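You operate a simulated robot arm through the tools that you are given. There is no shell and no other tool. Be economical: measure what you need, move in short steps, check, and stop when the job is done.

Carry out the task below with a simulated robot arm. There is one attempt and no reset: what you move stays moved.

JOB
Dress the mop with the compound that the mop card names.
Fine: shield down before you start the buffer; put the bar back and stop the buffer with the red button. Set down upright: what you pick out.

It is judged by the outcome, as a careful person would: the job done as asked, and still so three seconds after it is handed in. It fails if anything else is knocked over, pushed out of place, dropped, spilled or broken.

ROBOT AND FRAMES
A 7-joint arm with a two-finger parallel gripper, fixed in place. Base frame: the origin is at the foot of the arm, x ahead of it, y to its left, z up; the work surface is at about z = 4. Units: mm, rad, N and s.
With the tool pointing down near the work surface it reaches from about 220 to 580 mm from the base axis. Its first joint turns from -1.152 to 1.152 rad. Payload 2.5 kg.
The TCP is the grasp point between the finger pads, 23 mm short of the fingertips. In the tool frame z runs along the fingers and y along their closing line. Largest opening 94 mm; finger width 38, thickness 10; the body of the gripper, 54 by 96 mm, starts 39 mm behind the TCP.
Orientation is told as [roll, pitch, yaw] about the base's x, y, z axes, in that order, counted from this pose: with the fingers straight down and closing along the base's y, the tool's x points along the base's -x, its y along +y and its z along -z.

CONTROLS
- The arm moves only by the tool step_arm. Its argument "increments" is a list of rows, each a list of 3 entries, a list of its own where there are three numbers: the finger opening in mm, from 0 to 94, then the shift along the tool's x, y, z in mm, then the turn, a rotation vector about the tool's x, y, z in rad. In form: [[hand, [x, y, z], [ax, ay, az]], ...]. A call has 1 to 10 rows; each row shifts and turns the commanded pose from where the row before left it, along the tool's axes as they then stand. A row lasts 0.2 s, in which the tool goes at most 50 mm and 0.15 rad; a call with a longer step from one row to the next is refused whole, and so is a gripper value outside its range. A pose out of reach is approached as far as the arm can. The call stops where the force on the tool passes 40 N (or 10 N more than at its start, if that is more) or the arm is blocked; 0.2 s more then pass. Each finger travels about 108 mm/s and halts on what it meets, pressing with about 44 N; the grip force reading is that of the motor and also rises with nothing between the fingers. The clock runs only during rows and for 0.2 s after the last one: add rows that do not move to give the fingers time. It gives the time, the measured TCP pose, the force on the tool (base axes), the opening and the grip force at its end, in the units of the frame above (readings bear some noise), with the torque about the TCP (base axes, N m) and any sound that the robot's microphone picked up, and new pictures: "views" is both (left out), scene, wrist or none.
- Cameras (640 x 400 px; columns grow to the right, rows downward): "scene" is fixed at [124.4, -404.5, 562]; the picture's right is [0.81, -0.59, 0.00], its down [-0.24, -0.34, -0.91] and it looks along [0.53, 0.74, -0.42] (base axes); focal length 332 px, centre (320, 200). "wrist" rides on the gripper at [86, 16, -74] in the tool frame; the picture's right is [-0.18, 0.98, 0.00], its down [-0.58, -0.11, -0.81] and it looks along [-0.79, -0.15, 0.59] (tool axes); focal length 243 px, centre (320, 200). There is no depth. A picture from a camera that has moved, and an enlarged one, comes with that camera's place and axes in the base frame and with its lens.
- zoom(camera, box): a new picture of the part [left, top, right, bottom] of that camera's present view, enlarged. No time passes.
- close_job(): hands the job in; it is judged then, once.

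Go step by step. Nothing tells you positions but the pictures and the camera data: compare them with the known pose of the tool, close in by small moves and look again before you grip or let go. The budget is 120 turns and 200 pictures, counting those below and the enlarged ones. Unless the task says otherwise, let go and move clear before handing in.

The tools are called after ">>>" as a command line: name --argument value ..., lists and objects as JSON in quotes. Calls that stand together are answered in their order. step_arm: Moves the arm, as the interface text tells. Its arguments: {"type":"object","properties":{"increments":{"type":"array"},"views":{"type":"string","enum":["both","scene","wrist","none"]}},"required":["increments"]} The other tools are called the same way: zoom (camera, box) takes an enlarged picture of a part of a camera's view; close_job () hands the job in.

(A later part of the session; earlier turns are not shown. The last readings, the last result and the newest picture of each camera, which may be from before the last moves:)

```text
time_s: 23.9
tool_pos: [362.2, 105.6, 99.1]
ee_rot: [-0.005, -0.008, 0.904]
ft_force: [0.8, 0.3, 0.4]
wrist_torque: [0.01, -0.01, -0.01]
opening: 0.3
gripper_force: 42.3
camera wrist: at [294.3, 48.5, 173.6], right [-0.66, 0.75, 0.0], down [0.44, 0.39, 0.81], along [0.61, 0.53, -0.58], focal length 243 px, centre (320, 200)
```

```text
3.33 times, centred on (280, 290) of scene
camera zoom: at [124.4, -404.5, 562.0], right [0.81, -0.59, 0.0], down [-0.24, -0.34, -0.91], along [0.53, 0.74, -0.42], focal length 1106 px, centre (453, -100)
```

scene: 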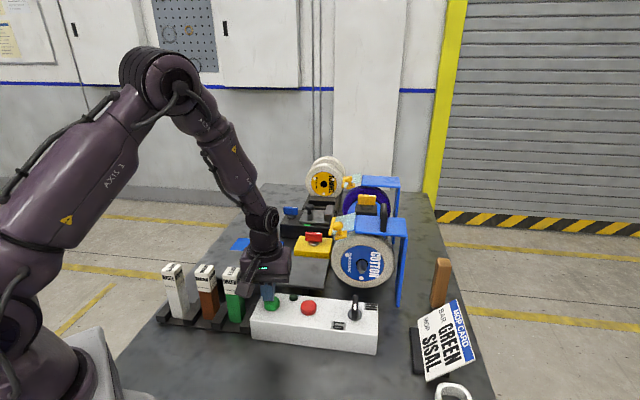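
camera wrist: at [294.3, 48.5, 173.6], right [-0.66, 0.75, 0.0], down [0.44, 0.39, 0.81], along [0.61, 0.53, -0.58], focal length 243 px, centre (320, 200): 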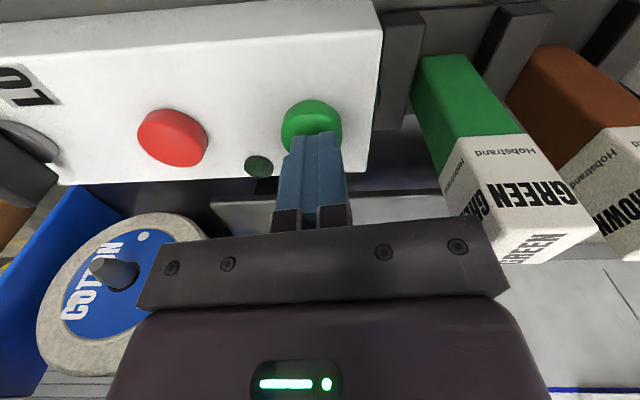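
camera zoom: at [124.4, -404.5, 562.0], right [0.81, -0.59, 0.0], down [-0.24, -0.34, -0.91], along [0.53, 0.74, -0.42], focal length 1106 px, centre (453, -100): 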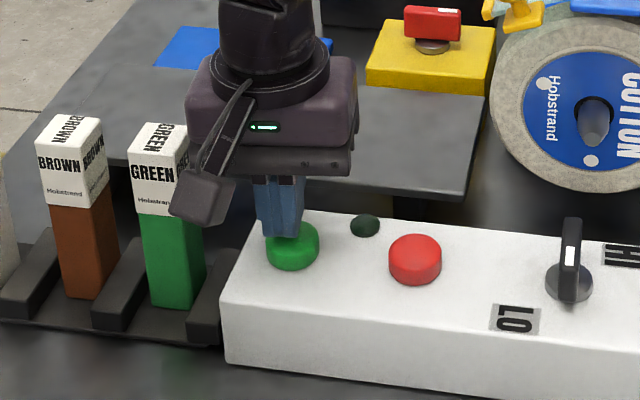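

The fingertips sit just above the green button. I press slowly.

>>> step_arm --increments '[[0, [0, 0, 4], [0, 0, 0]], [0, [0, 0, 4], [0, 0, 0]], [0, [0, 0, 3], [0, 0, 0]], [0, [0, 0, 3], [0, 0, 0]], [0, [0, 0, 2], [0, 0, 0]], [0, [0, 0, 2], [0, 0, 0]]]' --views "scene"

>>> zoom --camera "scene" --box '[220, 240, 320, 320]'

```text
time_s: 25.0
tool_pos: [362.4, 107.3, 88.1]
ee_rot: [-0.01, -0.009, 0.903]
ft_force: [-8.1, -3.5, 22.3]
wrist_torque: [-0.18, 0.31, -0.04]
opening: 0.1
gripper_force: 42.0
heard: click
stopped in row 5: the force on the tool passed its limit at 43 N (the readings are from after the stop); the commanded pose is now the measured one
```

scene: 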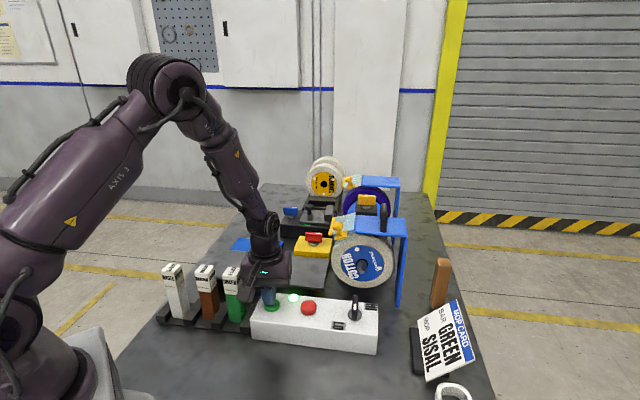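

```text
5.00 times, centred on (270, 280) of scene
camera zoom: at [124.2, -404.5, 562.1], right [0.81, -0.59, 0.0], down [-0.24, -0.34, -0.91], along [0.53, 0.74, -0.42], focal length 1659 px, centre (570, -200)
```

zoom: 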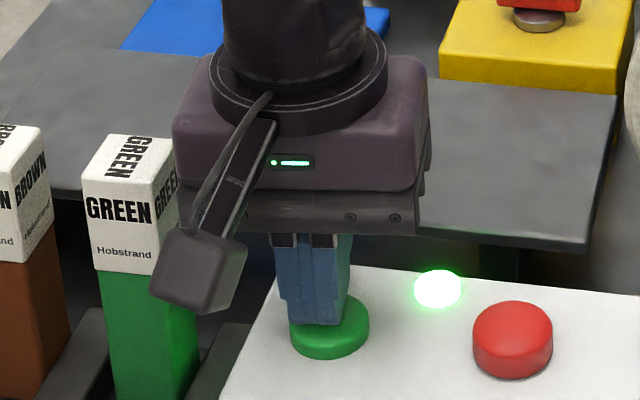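

The lamp is lit and the mop is turning. I lift off, turn the fingers to close along the rack row, open, and go above the green bar.

>>> step_arm --increments '[[0, [0, 0, -40], [0, 0, 0]], [0, [0, 0, -45], [0, 0, 0.118]], [20, [0, 0, -45], [0, 0, 0]], [45, [2, 25, -20], [0, 0, 0]], [70, [3, 25, 0], [0, 0, 0]], [70, [2, 25, 0], [0, 0, 0]], [70, [0, 0, 0], [0, 0, 0]]]' --views "both"

>>> zoom --camera "scene" --box '[150, 210, 290, 350]'

>>> zoom --camera "wrist" --box '[220, 0, 460, 180]'

```text
time_s: 26.6
tool_pos: [301.9, 155.8, 233.5]
ee_rot: [-0.004, -0.006, 0.785]
ft_force: [-0.2, -0.6, -0.1]
wrist_torque: [0.0, -0.02, -0.02]
opening: 70.2
gripper_force: 0.0
camera wrist: at [229.0, 105.7, 309.1], right [-0.56, 0.83, 0.0], down [0.48, 0.33, 0.81], along [0.67, 0.46, -0.58], focal length 243 px, centre (320, 200)
```

scene: 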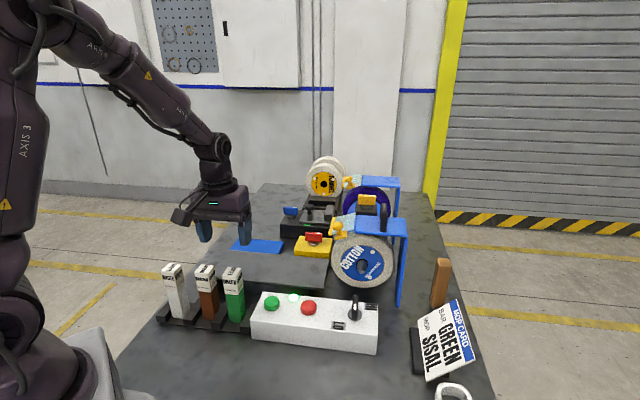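
wrist: 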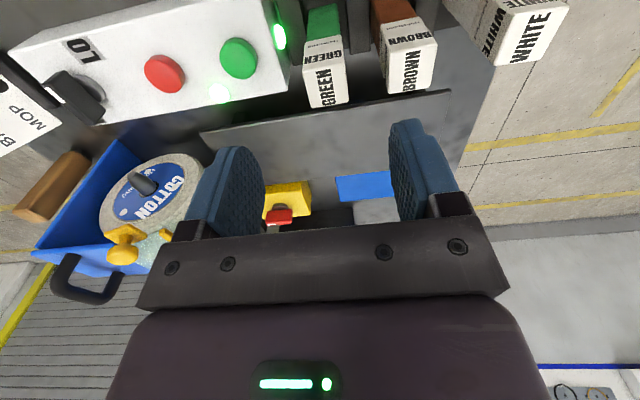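

```text
2.86 times, centred on (220, 280) of scene
camera zoom: at [124.4, -404.5, 562.0], right [0.81, -0.59, 0.0], down [-0.24, -0.34, -0.91], along [0.53, 0.74, -0.42], focal length 948 px, centre (606, -29)
```

zoom: 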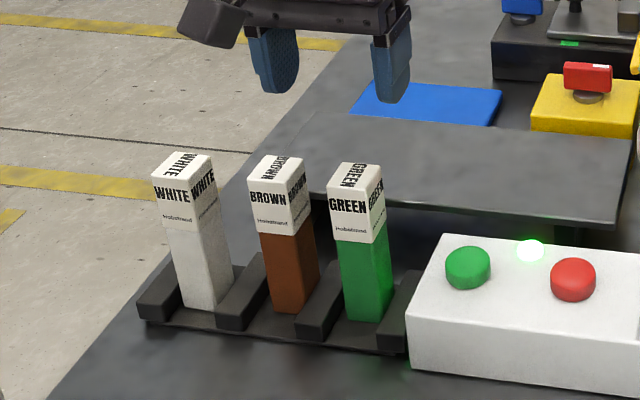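

```text
2.22 times, centred on (340, 90) of wrist
camera zoom: at [229.0, 105.7, 309.1], right [-0.56, 0.83, 0.0], down [0.48, 0.33, 0.81], along [0.67, 0.46, -0.58], focal length 539 px, centre (276, 444)
```

zoom: 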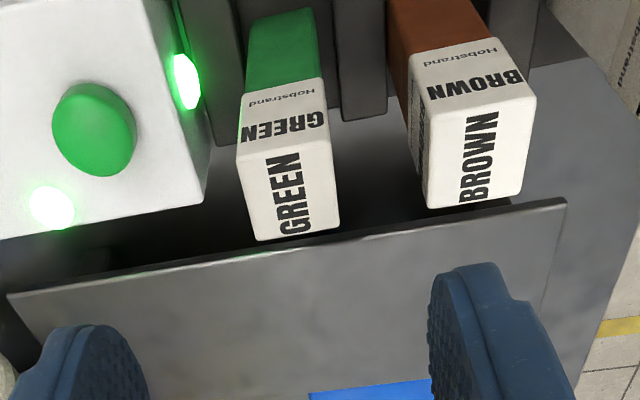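

The green bar's top triangulates to (309,167,129), about 30 mm square. I shift over it and come down to the level of its top to check.

>>> step_arm --increments '[[70, [-12.8, 2.8, 20], [0, 0, 0]], [70, [0, 0, 30], [0, 0, 0]], [70, [0, 0, 25], [0, 0, 0]], [70, [0, 0, 0], [0, 0, 0]]]' --views "both"

>>> zoom --camera "scene" --box '[150, 210, 290, 350]'

```text
time_s: 27.6
tool_pos: [309.8, 164.5, 159.5]
ee_rot: [-0.006, -0.009, 0.784]
ft_force: [-0.2, -0.2, -0.7]
wrist_torque: [0.02, 0.01, -0.01]
opening: 70.2
gripper_force: 0.1
camera wrist: at [236.2, 115.7, 233.8], right [-0.56, 0.83, 0.0], down [0.48, 0.33, 0.81], along [0.67, 0.46, -0.59], focal length 243 px, centre (320, 200)
```

scene: 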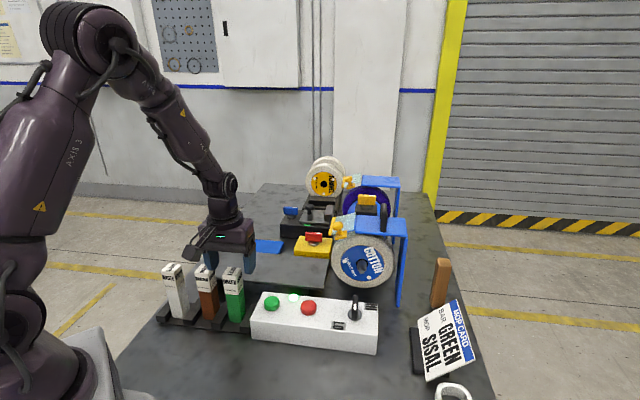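
wrist: 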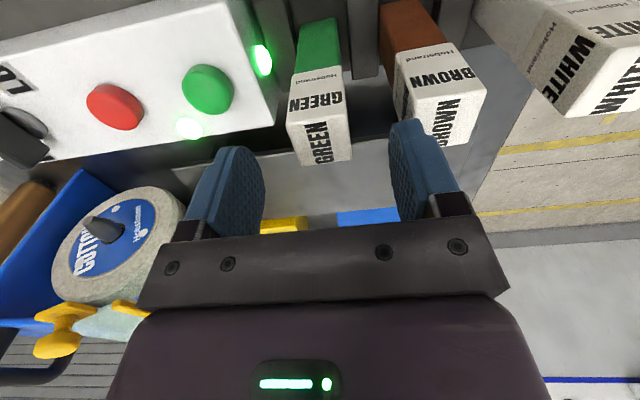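

```text
2.86 times, centred on (220, 280) of scene
camera zoom: at [124.4, -404.5, 562.0], right [0.81, -0.59, 0.0], down [-0.24, -0.34, -0.91], along [0.53, 0.74, -0.42], focal length 948 px, centre (606, -29)
```

zoom: 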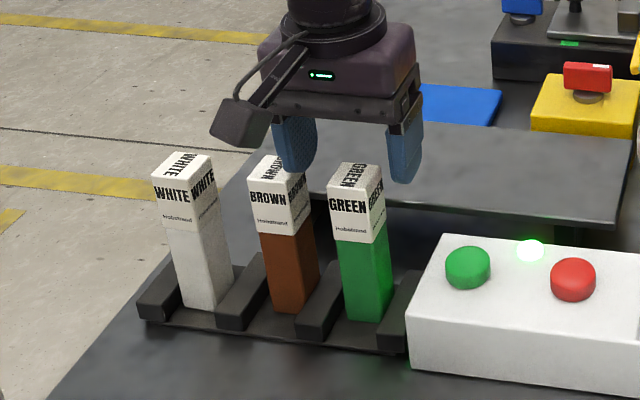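

The spacing to the brown bar is only about 61 mm, so I narrow the opening to 50 before coming down to grasp height.

>>> step_arm --increments '[[50, [-0.5, 1.2, 0], [0, 0, 0]], [50, [0, 0, 0], [0, 0, 0]], [50, [0, 0, 12], [0, 0, 0]], [50, [0, 0, 0], [0, 0, 0]]]' --views "both"

>>> zoom --camera "wrist" --box '[220, 40, 460, 220]'

>>> zoom --camera "scene" --box '[180, 220, 280, 320]'

```text
time_s: 28.6
tool_pos: [309.1, 165.7, 148.0]
ee_rot: [-0.006, -0.007, 0.784]
ft_force: [-0.9, 0.3, 0.0]
wrist_torque: [0.0, 0.02, -0.03]
opening: 49.7
gripper_force: 0.0
camera wrist: at [236.2, 117.0, 222.2], right [-0.56, 0.83, 0.0], down [0.48, 0.33, 0.81], along [0.67, 0.46, -0.58], focal length 243 px, centre (320, 200)
```

scene: 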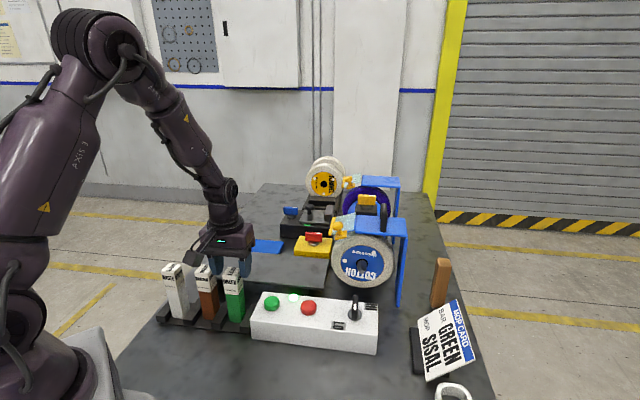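
wrist: 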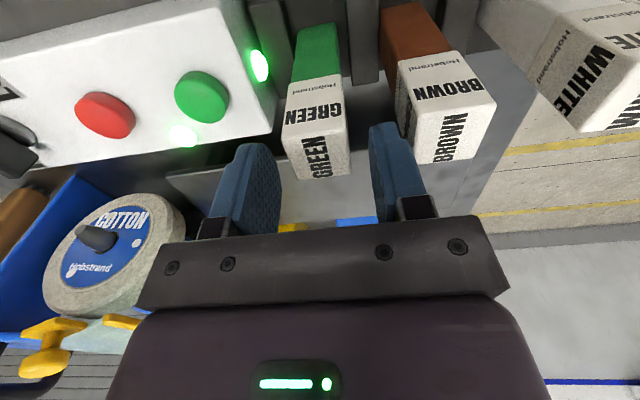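

```text
2.22 times, centred on (340, 130) of wrist
camera zoom: at [236.2, 117.0, 222.2], right [-0.56, 0.83, 0.0], down [0.48, 0.33, 0.81], along [0.67, 0.46, -0.58], focal length 539 px, centre (276, 356)
```

zoom: 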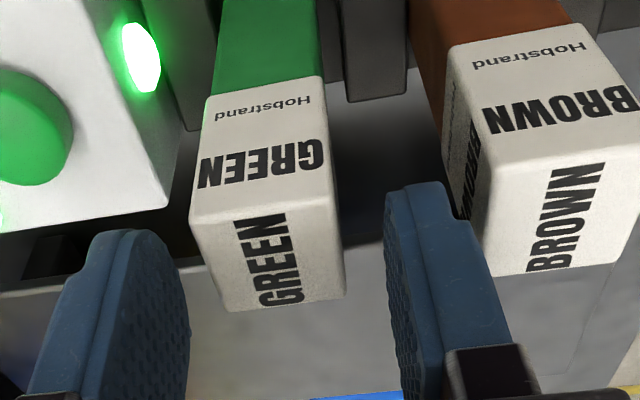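

```text
4.00 times, centred on (230, 270) of scene
camera zoom: at [124.4, -404.5, 562.0], right [0.81, -0.59, 0.0], down [-0.24, -0.34, -0.91], along [0.53, 0.74, -0.42], focal length 1327 px, centre (680, -80)
```

zoom: 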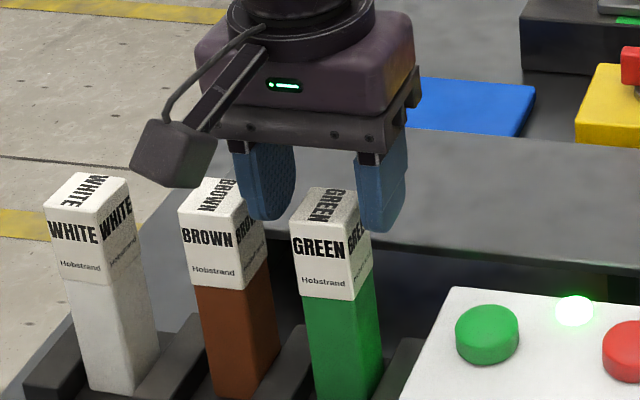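

The bar is centred between the fingers within a millimetre or two. I descend to z ≈ 100 and close.

>>> step_arm --increments '[[50, [-1, -1, 15], [0, 0, 0]], [50, [0, 0, 15], [0, 0, 0]], [50, [0, 0, 16], [0, 0, 0]], [50, [0, 0, 0], [0, 0, 0]], [26, [0, 0, 0], [0, 0, 0]], [20, [0, 0, 0], [0, 0, 0]], [20, [0, 0, 0], [0, 0, 0]]]' --views "both"

>>> zoom --camera "scene" --box '[180, 220, 280, 340]'

```text
time_s: 30.2
tool_pos: [312.1, 166.2, 101.1]
ee_rot: [-0.005, -0.007, 0.784]
ft_force: [0.2, 0.4, 0.5]
wrist_torque: [0.05, -0.04, 0.0]
opening: 30.9
gripper_force: 44.3
camera wrist: at [238.3, 117.1, 176.3], right [-0.56, 0.83, 0.0], down [0.48, 0.33, 0.81], along [0.67, 0.46, -0.59], focal length 243 px, centre (320, 200)
```

scene: 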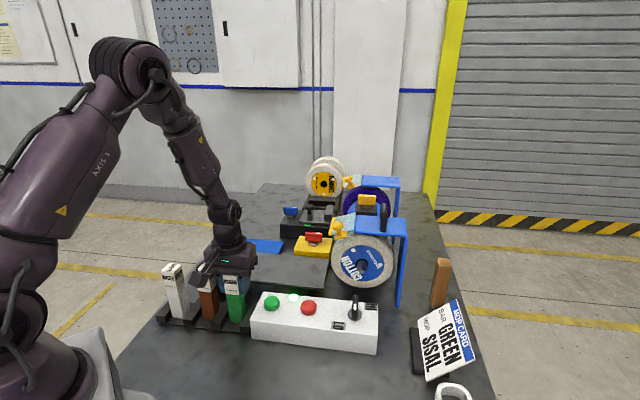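
wrist: 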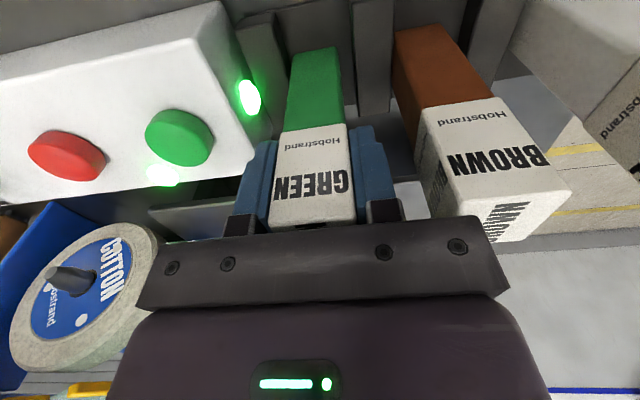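

```text
3.33 times, centred on (230, 280) of scene
camera zoom: at [124.4, -404.5, 562.0], right [0.81, -0.59, 0.0], down [-0.24, -0.34, -0.91], along [0.53, 0.74, -0.42], focal length 1106 px, centre (620, -67)
```

zoom: 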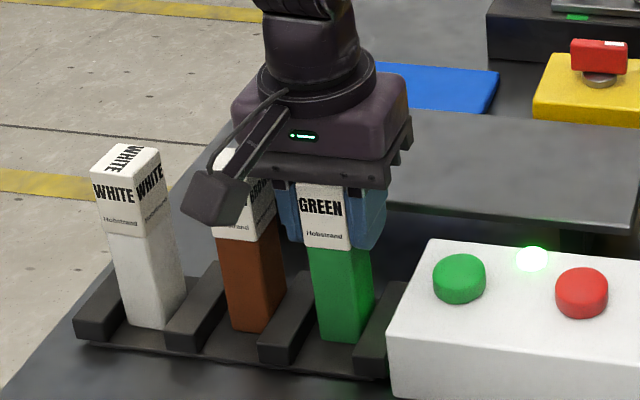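

The bar is gripped (30.9 mm). I note the seat pose TCP (312.1,166.2,101.1) for the return, lift it straight out and carry it toward the mop's front.

>>> step_arm --increments '[[20, [0, 0, -15], [0, 0, 0]], [20, [0, 0, -35], [0, 0, 0]], [20, [0, 0, -45], [0, 0, 0]], [20, [0, 0, -45], [0, 0, 0]], [20, [0, 0, -10], [0, 0, 0]], [20, [-33, -8, 0], [0, 0, 0]], [20, [-33, -8, 0], [0, 0, 0]], [20, [-33, -8, 0], [0, 0, 0]], [20, [-33, -8, 0], [0, 0, 0]], [20, [0, 0, 0], [0, 0, 0]]]' --views "both"

```text
time_s: 32.4
tool_pos: [426.3, 237.9, 252.3]
ee_rot: [-0.007, -0.007, 0.784]
ft_force: [0.0, 0.7, -1.6]
wrist_torque: [0.0, 0.03, 0.0]
opening: 30.6
gripper_force: 43.5
camera wrist: at [352.8, 188.1, 326.7], right [-0.56, 0.83, 0.0], down [0.48, 0.33, 0.81], along [0.67, 0.46, -0.59], focal length 243 px, centre (320, 200)
```

scene: 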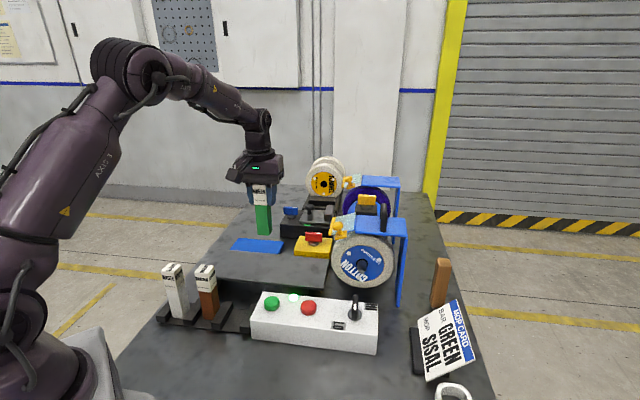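
wrist: 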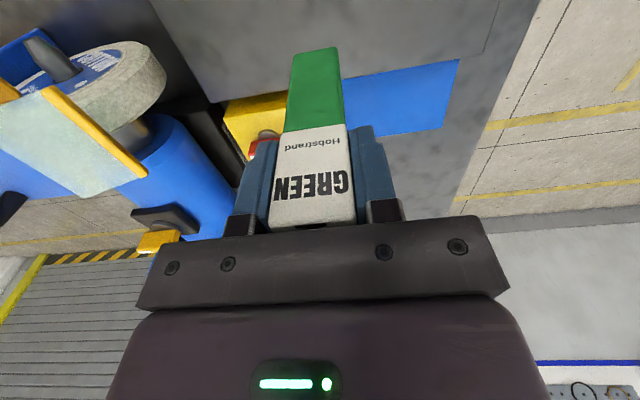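

The bar is held firm. Now I tilt the tool so the bar's free end points at the mop's front, and come partway down.

>>> step_arm --increments '[[20, [0, 0, 0], [0.15, 0, 0]], [20, [0, 0, 0], [0.15, 0, 0]], [20, [0, 0, 0], [0.15, 0, 0]], [20, [0, 0, 0], [0.15, 0, 0]], [20, [0, 0, 0], [0.15, 0, 0]], [20, [0, 0, 0], [0.15, 0, 0]], [20, [0, 16, 33], [0, 0, 0]], [20, [0, 16, 33], [0, 0, 0]], [20, [0, 0, 0], [0, 0, 0]]]' --views "both"

>>> zoom --camera "scene" --box '[220, 150, 420, 310]'

```text
time_s: 34.4
tool_pos: [450.2, 214.8, 187.8]
ee_rot: [-0.905, -0.008, 0.784]
ft_force: [0.2, 0.1, -1.4]
wrist_torque: [0.06, -0.03, -0.01]
opening: 30.8
gripper_force: 43.9
camera wrist: at [339.5, 201.8, 220.7], right [-0.29, 0.56, -0.77], down [0.01, 0.81, 0.59], along [0.96, 0.17, -0.24], focal length 243 px, centre (320, 200)
```

scene: 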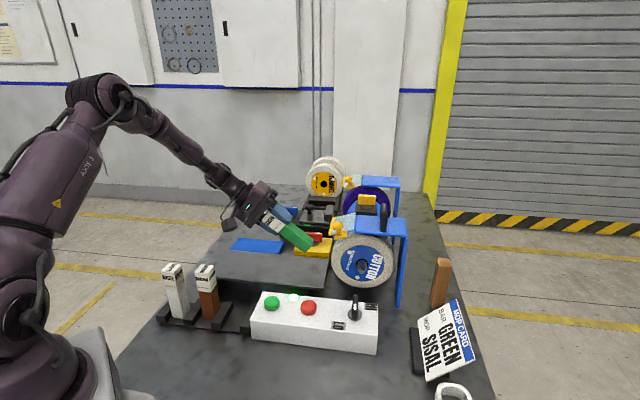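
wrist: 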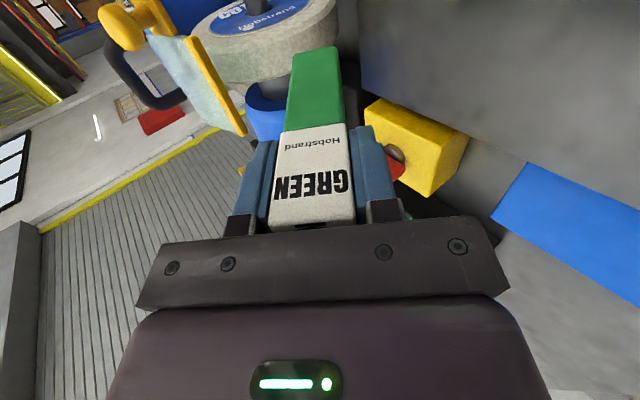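

```text
2.50 times, centred on (320, 230) of scene
camera zoom: at [124.4, -404.5, 562.0], right [0.81, -0.59, 0.0], down [-0.24, -0.34, -0.91], along [0.53, 0.74, -0.42], focal length 829 px, centre (320, 125)
```

zoom: 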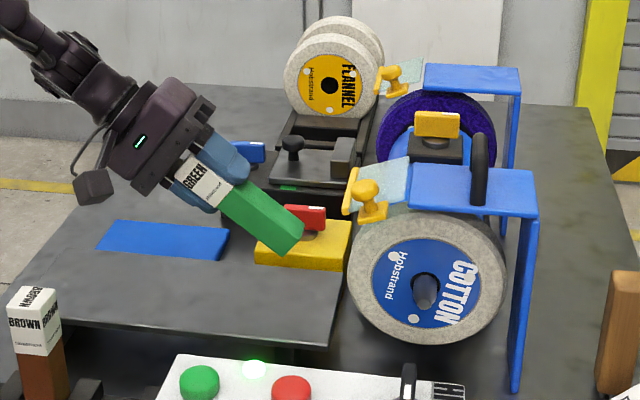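

The bar's end is about 50 mm from the mop and in line with it. I lower to about axle height and close in to about 20 mm.

>>> step_arm --increments '[[20, [0, 6.7, 18], [0, 0, 0]], [20, [0, 6.7, 18], [0, 0, 0]], [20, [0, 0, 0], [0, 0, 0]]]' --views "both"

>>> zoom --camera "scene" --box '[260, 200, 400, 310]'

>>> zoom --camera "wrist" --box '[180, 0, 400, 140]'

```text
time_s: 35.2
tool_pos: [462.7, 201.5, 153.9]
ee_rot: [-0.903, -0.008, 0.784]
ft_force: [-0.3, -0.1, -0.3]
wrist_torque: [0.01, 0.04, 0.0]
opening: 30.7
gripper_force: 43.7
camera wrist: at [353.7, 188.2, 187.7], right [-0.29, 0.56, -0.77], down [0.01, 0.81, 0.59], along [0.96, 0.17, -0.24], focal length 243 px, centre (320, 200)
```

scene: 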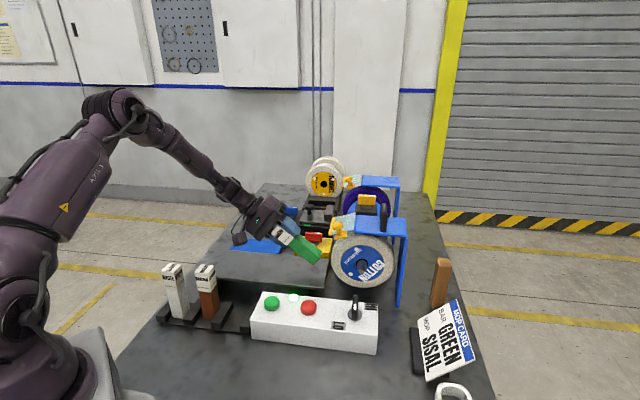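
wrist: 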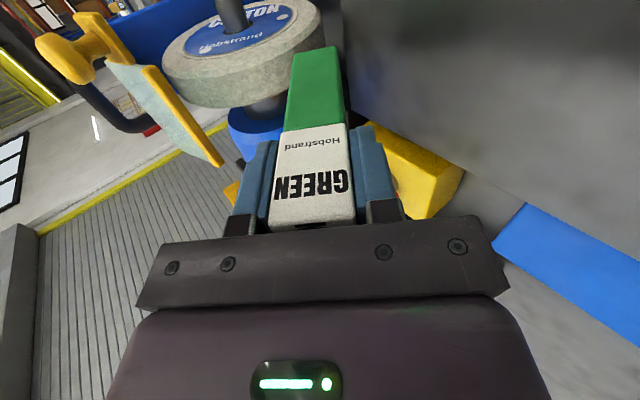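

```text
3.64 times, centred on (330, 255) of scene
camera zoom: at [124.4, -404.5, 562.0], right [0.81, -0.59, 0.0], down [-0.24, -0.34, -0.91], along [0.53, 0.74, -0.42], focal length 1206 px, centre (284, 0)
```

zoom: 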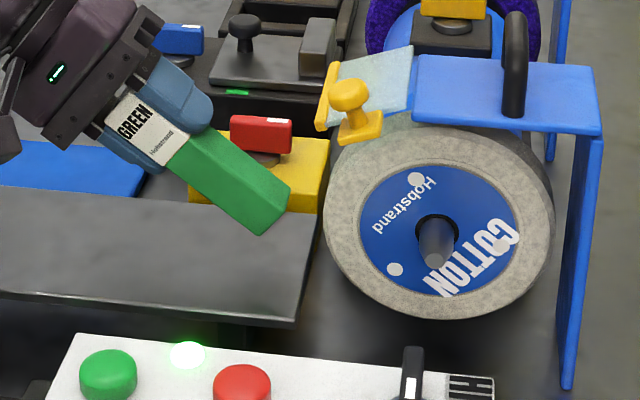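

```text
2.86 times, centred on (290, 70) of wrist
camera zoom: at [353.7, 188.2, 187.7], right [-0.29, 0.56, -0.77], down [0.01, 0.81, 0.59], along [0.96, 0.17, -0.24], focal length 693 px, centre (406, 571)
```

zoom: 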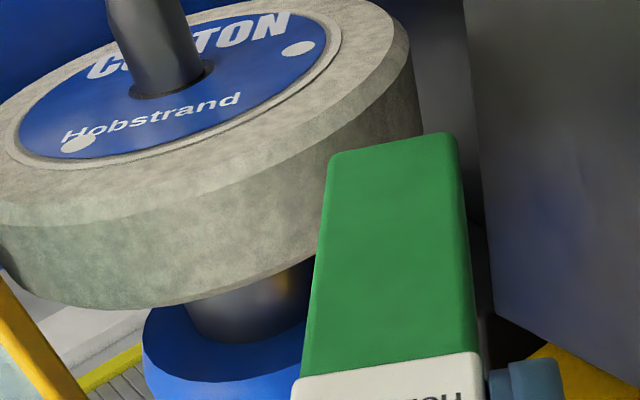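

Aligned, gap about 20 mm. I advance horizontally toward the rim and then feel for contact in small steps.

>>> step_arm --increments '[[20, [0, -3.1, 3.9], [0, 0, 0]], [20, [0, -3.1, 3.9], [0, 0, 0]], [20, [0, -3.1, 3.9], [0, 0, 0]], [20, [0, 0, 0], [0, 0, 0]]]' --views "none"

>>> zoom --camera "scene" --box '[300, 210, 400, 290]'

>>> zoom --camera "wrist" --box '[180, 0, 400, 140]'

```text
time_s: 36.2
tool_pos: [474.1, 189.5, 154.0]
ee_rot: [-0.904, -0.007, 0.785]
ft_force: [0.4, 0.2, -2.2]
wrist_torque: [0.05, 0.02, 0.0]
opening: 30.7
gripper_force: 44.3
```

```text
5.00 times, centred on (350, 250) of scene
camera zoom: at [124.4, -404.5, 562.0], right [0.81, -0.59, 0.0], down [-0.24, -0.34, -0.91], along [0.53, 0.74, -0.42], focal length 1659 px, centre (170, -50)
```

zoom: 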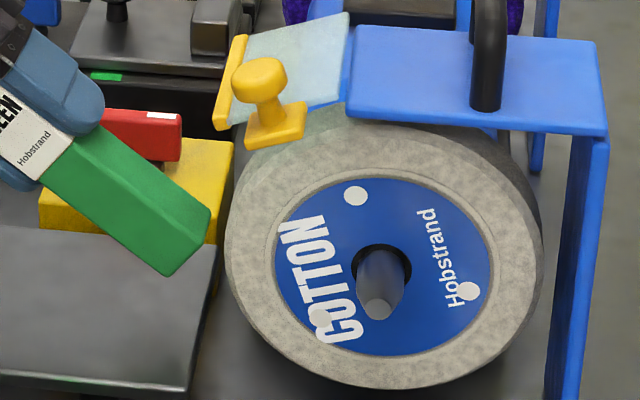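

```text
2.86 times, centred on (290, 70) of wrist
camera zoom: at [364.6, 177.5, 188.0], right [-0.29, 0.56, -0.77], down [0.01, 0.81, 0.59], along [0.96, 0.17, -0.24], focal length 693 px, centre (406, 571)
```

zoom: 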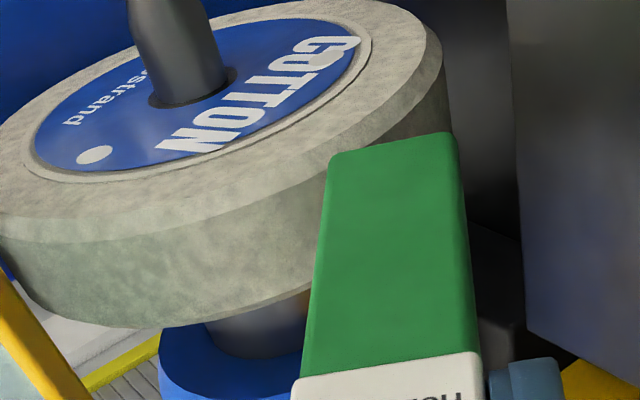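

About 6 mm gap remains. I continue in 1.5 mm steps.

>>> step_arm --increments '[[20, [0, -0.93, 1.17], [0, 0, 0]], [20, [0, -0.93, 1.17], [0, 0, 0]], [20, [0, -0.93, 1.17], [0, 0, 0]], [20, [0, -0.93, 1.17], [0, 0, 0]], [20, [0, 0, 0], [0, 0, 0]]]' --views "none"

>>> zoom --camera "scene" --box '[300, 210, 400, 290]'

```text
time_s: 37.4
tool_pos: [478.4, 186.7, 153.2]
ee_rot: [-0.903, -0.008, 0.784]
ft_force: [-0.6, 0.6, -2.1]
wrist_torque: [0.04, 0.01, -0.01]
opening: 30.8
gripper_force: 44.5
```

```text
5.00 times, centred on (350, 250) of scene
camera zoom: at [124.4, -404.5, 562.0], right [0.81, -0.59, 0.0], down [-0.24, -0.34, -0.91], along [0.53, 0.74, -0.42], focal length 1659 px, centre (170, -50)
```

zoom: 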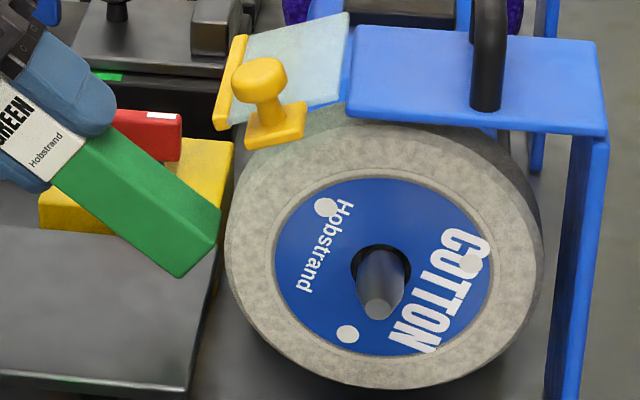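

Still a few millimetres short with no contact force. I continue.

>>> step_arm --increments '[[20, [0, -0.75, 0.94], [0, 0, 0]], [20, [0, -0.75, 0.94], [0, 0, 0]], [20, [0, -0.75, 0.94], [0, 0, 0]], [20, [0, 0, 0], [0, 0, 0]]]' --views "none"

>>> zoom --camera "scene" --box '[300, 210, 400, 290]'

>>> zoom --camera "wrist" --box '[220, 20, 360, 120]'

```text
time_s: 38.4
tool_pos: [480.8, 183.7, 153.9]
ee_rot: [-0.903, -0.007, 0.784]
ft_force: [0.1, 0.2, -1.5]
wrist_torque: [0.03, 0.01, -0.01]
opening: 30.7
gripper_force: 43.8
```

```text
5.00 times, centred on (350, 250) of scene
camera zoom: at [124.4, -404.5, 562.0], right [0.81, -0.59, 0.0], down [-0.24, -0.34, -0.91], along [0.53, 0.74, -0.42], focal length 1659 px, centre (170, -50)
```

zoom: 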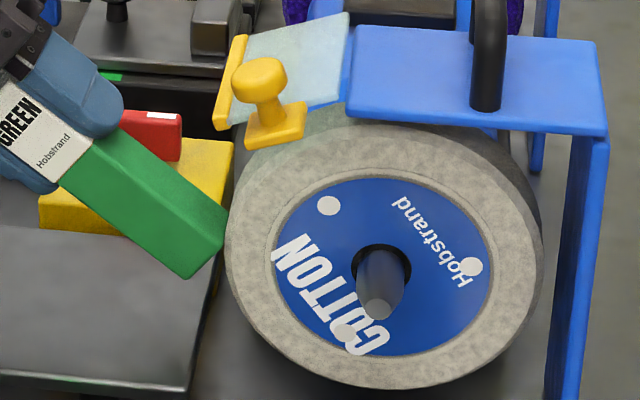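

```text
4.00 times, centred on (290, 70) of wrist
camera zoom: at [371.0, 170.8, 187.7], right [-0.29, 0.56, -0.77], down [0.01, 0.81, 0.59], along [0.96, 0.17, -0.24], focal length 970 px, centre (440, 720)
```

zoom: 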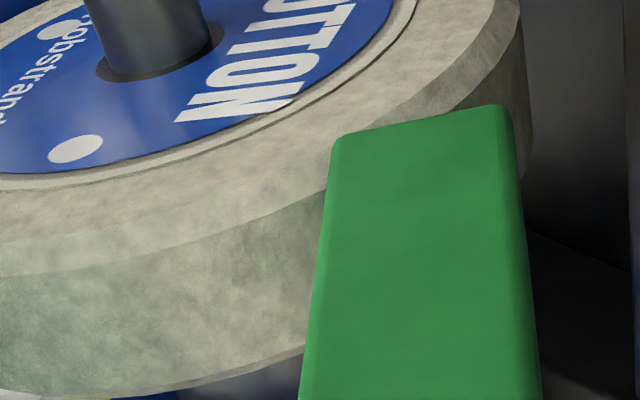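

Visually about touching, yet no force. I advance in 1 mm steps.

>>> step_arm --increments '[[20, [0, -0.62, 0.78], [0, 0, 0]], [20, [0, -0.62, 0.78], [0, 0, 0]], [20, [0, 0, 0], [0, 0, 0]]]' --views "none"

>>> step_arm --increments '[[20, [0, -0.62, 0.78], [0, 0, 0]], [20, [0, 0, 0], [0, 0, 0]]]' --views "none"

>>> step_arm --increments '[[20, [0, -0.62, 0.78], [0, 0, 0]], [20, [0, 0, 0], [0, 0, 0]]]' --views "none"

>>> zoom --camera "scene" --box '[300, 210, 400, 290]'

```text
time_s: 39.2
tool_pos: [482.2, 182.1, 153.8]
ee_rot: [-0.906, -0.009, 0.783]
ft_force: [-0.1, 0.1, -1.4]
wrist_torque: [0.06, 0.01, 0.01]
opening: 30.5
gripper_force: 43.8
```

```text
time_s: 39.8
tool_pos: [482.0, 182.4, 153.2]
ee_rot: [-0.902, -0.005, 0.786]
ft_force: [-7.7, 4.0, 0.8]
wrist_torque: [0.09, 0.22, -0.11]
opening: 30.8
gripper_force: 43.5
```

```text
time_s: 40.4
tool_pos: [483.0, 182.1, 153.9]
ee_rot: [-0.9, -0.007, 0.786]
ft_force: [-18.1, 10.7, 3.3]
wrist_torque: [0.23, 0.61, -0.39]
opening: 30.7
gripper_force: 44.2
```

```text
5.00 times, centred on (350, 250) of scene
camera zoom: at [124.4, -404.5, 562.0], right [0.81, -0.59, 0.0], down [-0.24, -0.34, -0.91], along [0.53, 0.74, -0.42], focal length 1659 px, centre (170, -50)
```

zoom: 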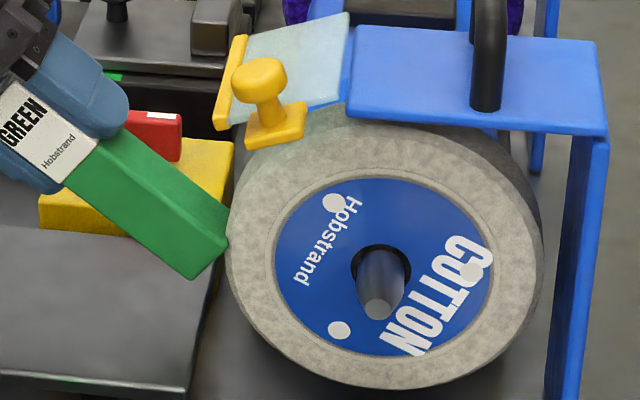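

Contact is made, now about 21 N. I ease back to a light press and hold for a few seconds.

>>> step_arm --increments '[[20, [0, 0.62, -0.78], [0, 0, 0]], [20, [0, 0, 0], [0, 0, 0]], [20, [0, 0, 0], [0, 0, 0]], [20, [0, 0, 0], [0, 0, 0]], [20, [0, 0, 0], [0, 0, 0]], [20, [0, 0, 0], [0, 0, 0]], [20, [0, 0, 0], [0, 0, 0]], [20, [0, 0, 0], [0, 0, 0]], [20, [0, 0, 0], [0, 0, 0]], [20, [0, 0, 0], [0, 0, 0]]]' --views "both"

>>> zoom --camera "wrist" --box '[160, 0, 360, 130]'

```text
time_s: 42.6
tool_pos: [483.5, 181.2, 154.0]
ee_rot: [-0.902, -0.007, 0.783]
ft_force: [-9.0, 11.1, -1.4]
wrist_torque: [0.56, 0.43, 0.28]
opening: 30.7
gripper_force: 44.4
camera wrist: at [373.1, 169.2, 187.6], right [-0.3, 0.56, -0.77], down [0.01, 0.81, 0.59], along [0.96, 0.17, -0.24], focal length 243 px, centre (320, 200)
```

scene: 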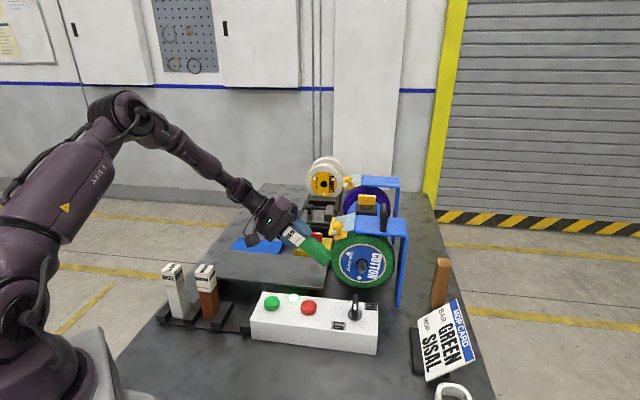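
wrist: 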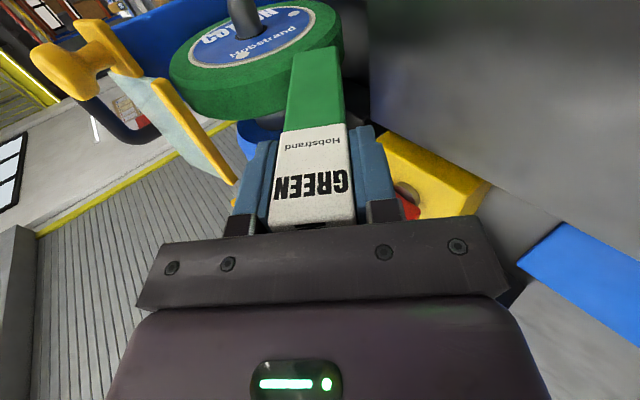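

```text
3.08 times, centred on (260, 65) of wrist
camera zoom: at [373.1, 169.2, 187.6], right [-0.3, 0.56, -0.77], down [0.01, 0.81, 0.59], along [0.96, 0.17, -0.24], focal length 746 px, centre (505, 615)
```

zoom: 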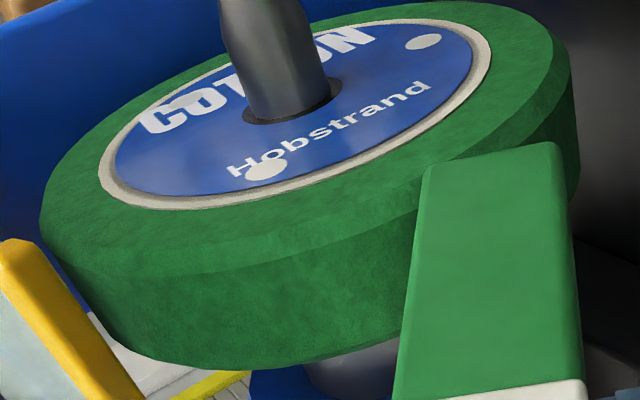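

The mop is evenly green now: dressed. I back the bar off, rise and bring the tool upright again.

>>> step_arm --increments '[[20, [0, 12, -15.5], [0, 0, 0]], [20, [0, 6, -8], [0, 0, 0]], [20, [0, -12, -28], [0, 0, 0]], [20, [0, -16, -33], [0, 0, 0]], [20, [0, -16, -33], [-0.15, 0, 0]], [20, [0, 0, 0], [-0.15, 0, 0]], [20, [0, 0, 0], [-0.15, 0, 0]], [20, [0, 0, 0], [-0.15, 0, 0]], [20, [0, 0, 0], [-0.15, 0, 0]], [20, [0, 0, 0], [-0.15, 0, 0]]]' --views "both"

```text
time_s: 44.8
tool_pos: [429.5, 235.7, 247.2]
ee_rot: [-0.001, -0.007, 0.782]
ft_force: [-0.2, -0.8, -2.2]
wrist_torque: [0.04, 0.03, -0.02]
opening: 30.4
gripper_force: 44.1
camera wrist: at [355.7, 185.4, 322.0], right [-0.56, 0.83, 0.0], down [0.48, 0.33, 0.81], along [0.67, 0.46, -0.58], focal length 243 px, centre (320, 200)
```

scene: 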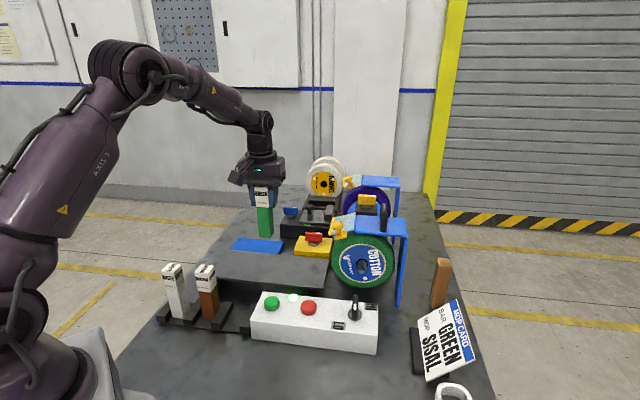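
wrist: 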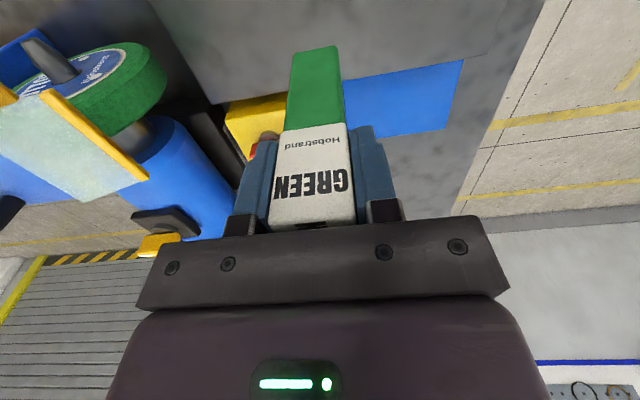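

The bar sits unchanged in the fingers. I carry it back above its slot.

>>> step_arm --increments '[[20, [33, 8.5, 0], [0, 0, 0]], [20, [33, 8.5, 0], [0, 0, 0]], [20, [33, 8.5, 0], [0, 0, 0]], [20, [33.2, 8.4, 0], [0, 0, 0]], [20, [0, 0, 40], [0, 0, 0]], [20, [0, 0, 40], [0, 0, 0]], [20, [0, 0, 0], [0, 0, 0]]]' --views "both"

>>> zoom --camera "scene" --box '[160, 220, 280, 340]'

>>> zoom --camera "wrist" --box '[220, 0, 460, 180]'

```text
time_s: 46.4
tool_pos: [311.2, 165.8, 165.8]
ee_rot: [-0.004, -0.008, 0.785]
ft_force: [-0.1, 0.1, -1.1]
wrist_torque: [-0.01, 0.02, -0.03]
opening: 30.6
gripper_force: 44.3
camera wrist: at [238.9, 116.7, 240.7], right [-0.56, 0.83, 0.0], down [0.48, 0.33, 0.81], along [0.67, 0.46, -0.58], focal length 243 px, centre (320, 200)
```

scene: 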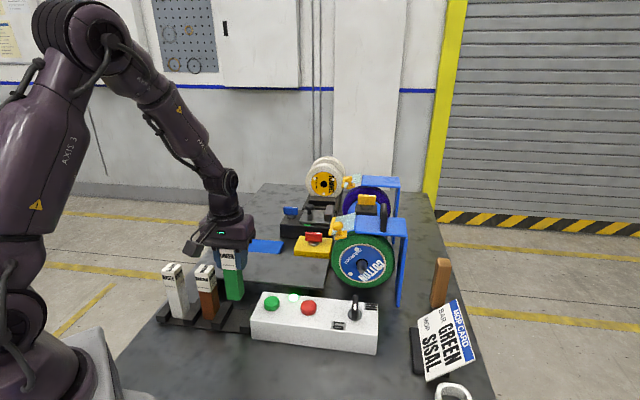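
wrist: 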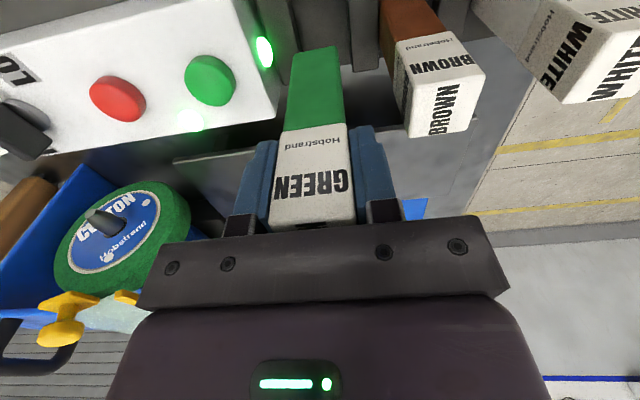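

```text
3.33 times, centred on (220, 280) of scene
camera zoom: at [124.4, -404.5, 562.0], right [0.81, -0.59, 0.0], down [-0.24, -0.34, -0.91], along [0.53, 0.74, -0.42], focal length 1106 px, centre (653, -67)
```

zoom: 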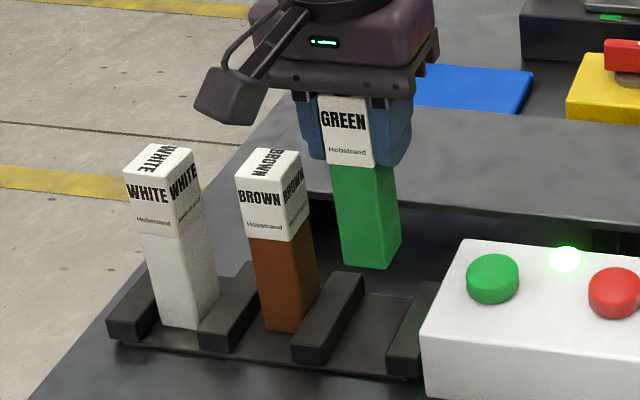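

```text
2.22 times, centred on (340, 90) of wrist
camera zoom: at [238.9, 116.7, 240.7], right [-0.56, 0.83, 0.0], down [0.48, 0.33, 0.81], along [0.67, 0.46, -0.58], focal length 539 px, centre (276, 444)
```

zoom: 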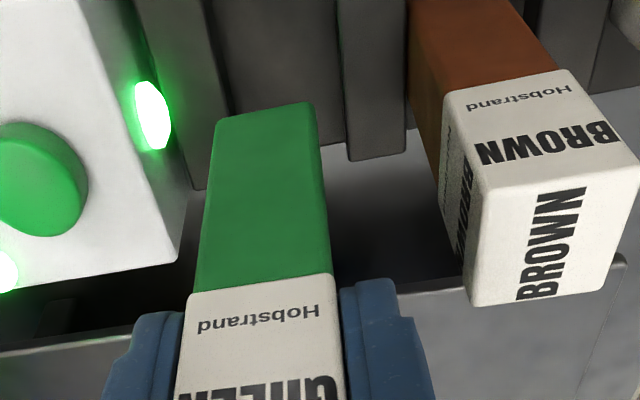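

Lined up with the empty slot. I lower it to just above the seated height, then feel for the floor.

>>> step_arm --increments '[[20, [-0.9, -0.3, 25], [0, 0, 0]], [20, [0, 0, 25], [0, 0, 0]], [20, [0, 0, 8], [0, 0, 0]], [20, [0, 0, 3], [0, 0, 0]], [20, [0, 0, 2], [0, 0, 0]], [20, [0, 0, 0], [0, 0, 0]]]' --views "both"

>>> zoom --camera "scene" --box '[180, 240, 280, 340]'

```text
time_s: 47.8
tool_pos: [313.3, 165.6, 104.1]
ee_rot: [-0.003, -0.007, 0.783]
ft_force: [0.2, 0.8, -1.6]
wrist_torque: [-0.03, -0.03, -0.01]
opening: 30.5
gripper_force: 44.0
camera wrist: at [239.8, 116.6, 178.2], right [-0.56, 0.83, 0.0], down [0.48, 0.33, 0.81], along [0.67, 0.46, -0.59], focal length 243 px, centre (320, 200)
```

scene: 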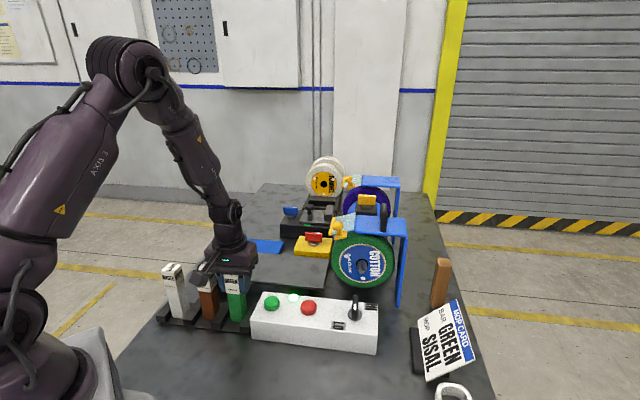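
wrist: 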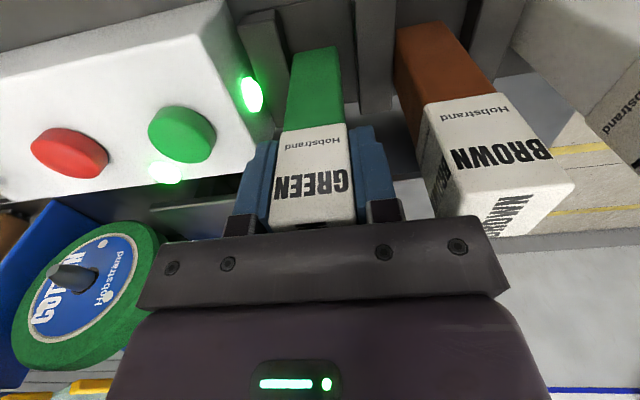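

```text
4.00 times, centred on (230, 290) of scene
camera zoom: at [124.4, -404.5, 562.0], right [0.81, -0.59, 0.0], down [-0.24, -0.34, -0.91], along [0.53, 0.74, -0.42], focal length 1327 px, centre (680, -160)
```

zoom: 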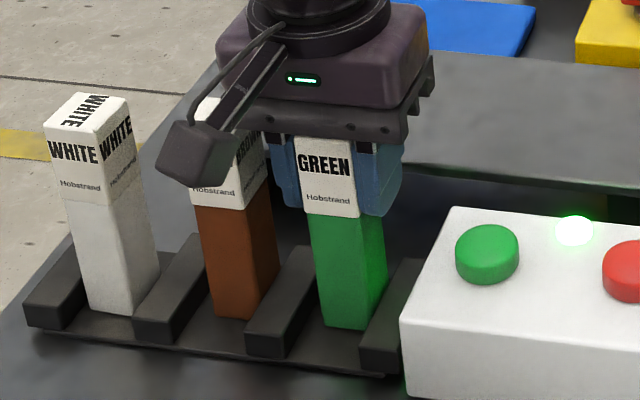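

It is inside the slot, a few millimetres above the floor. I lower by 1 mm steps.

>>> step_arm --increments '[[20, [0, 0, 1], [0, 0, 0]], [20, [0, 0, 1], [0, 0, 0]], [20, [0, 0, 0], [0, 0, 0]]]' --views "none"

>>> step_arm --increments '[[20, [0, 0, 0.7], [0, 0, 0]], [20, [0, 0, 0], [0, 0, 0]]]' --views "none"

```text
time_s: 48.6
tool_pos: [313.0, 165.7, 101.8]
ee_rot: [-0.005, -0.008, 0.783]
ft_force: [-4.4, -3.2, 20.3]
wrist_torque: [0.04, 0.54, 0.08]
opening: 31.0
gripper_force: 44.3
```

```text
time_s: 49.1
tool_pos: [313.6, 166.5, 101.7]
ee_rot: [-0.006, -0.009, 0.784]
ft_force: [-0.9, -0.4, 5.6]
wrist_torque: [0.08, 0.14, 0.03]
opening: 30.9
gripper_force: 43.6
stopped in row 2: the force on the tool passed its limit at 42 N (the readings are from after the stop); the commanded pose is now the measured one
```

The bar is on the rack floor at the original height. I open gently to 48 and rise straight up.

>>> step_arm --increments '[[36, [0, 0, 0], [0, 0, 0]], [48, [0, 0, 0], [0, 0, 0]], [48, [0, 0, 0], [0, 0, 0]]]' --views "none"

>>> step_arm --increments '[[48, [0, 0, -15], [0, 0, 0]], [48, [0, 0, -25], [0, 0, 0]], [48, [0, 0, -40], [0, 0, 0]], [48, [0, 0, -20], [0, 0, 0]]]' --views "both"

>>> zoom --camera "scene" --box '[150, 230, 290, 350]'

```text
time_s: 49.9
tool_pos: [312.8, 166.5, 101.7]
ee_rot: [-0.006, -0.007, 0.782]
ft_force: [1.3, -0.6, 0.1]
wrist_torque: [-0.03, 0.05, -0.01]
opening: 48.2
gripper_force: 0.1
```

```text
time_s: 50.9
tool_pos: [312.4, 165.0, 201.6]
ee_rot: [-0.006, -0.006, 0.785]
ft_force: [-0.4, 0.3, 0.5]
wrist_torque: [0.03, -0.03, 0.01]
opening: 48.0
gripper_force: 0.1
camera wrist: at [238.5, 116.1, 276.6], right [-0.56, 0.83, 0.0], down [0.48, 0.33, 0.81], along [0.67, 0.46, -0.59], focal length 243 px, centre (320, 200)
```

scene: 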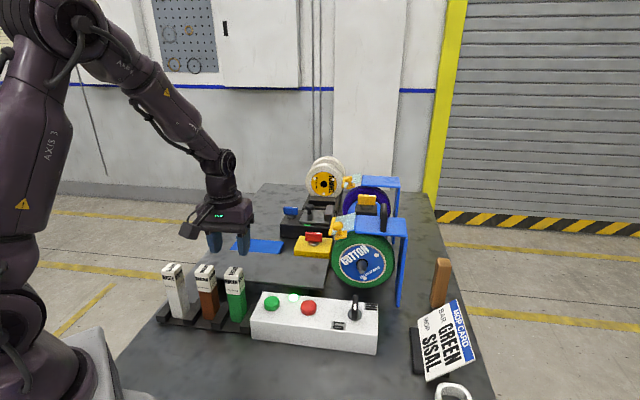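
wrist: 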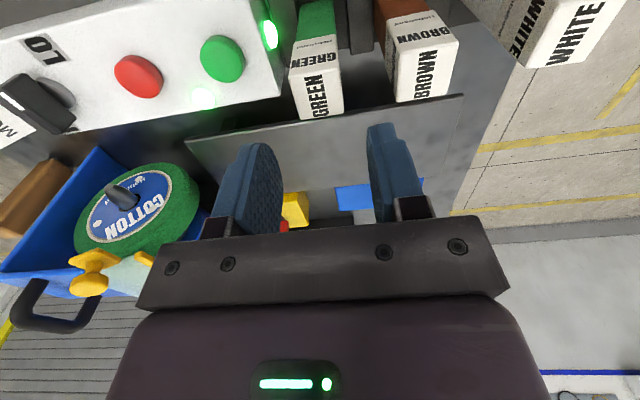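

```text
3.33 times, centred on (220, 290) of scene
camera zoom: at [124.4, -404.5, 562.0], right [0.81, -0.59, 0.0], down [-0.24, -0.34, -0.91], along [0.53, 0.74, -0.42], focal length 1106 px, centre (653, -100)
```

zoom: 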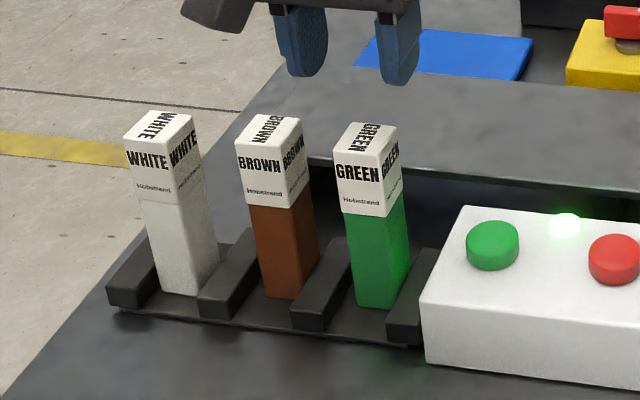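

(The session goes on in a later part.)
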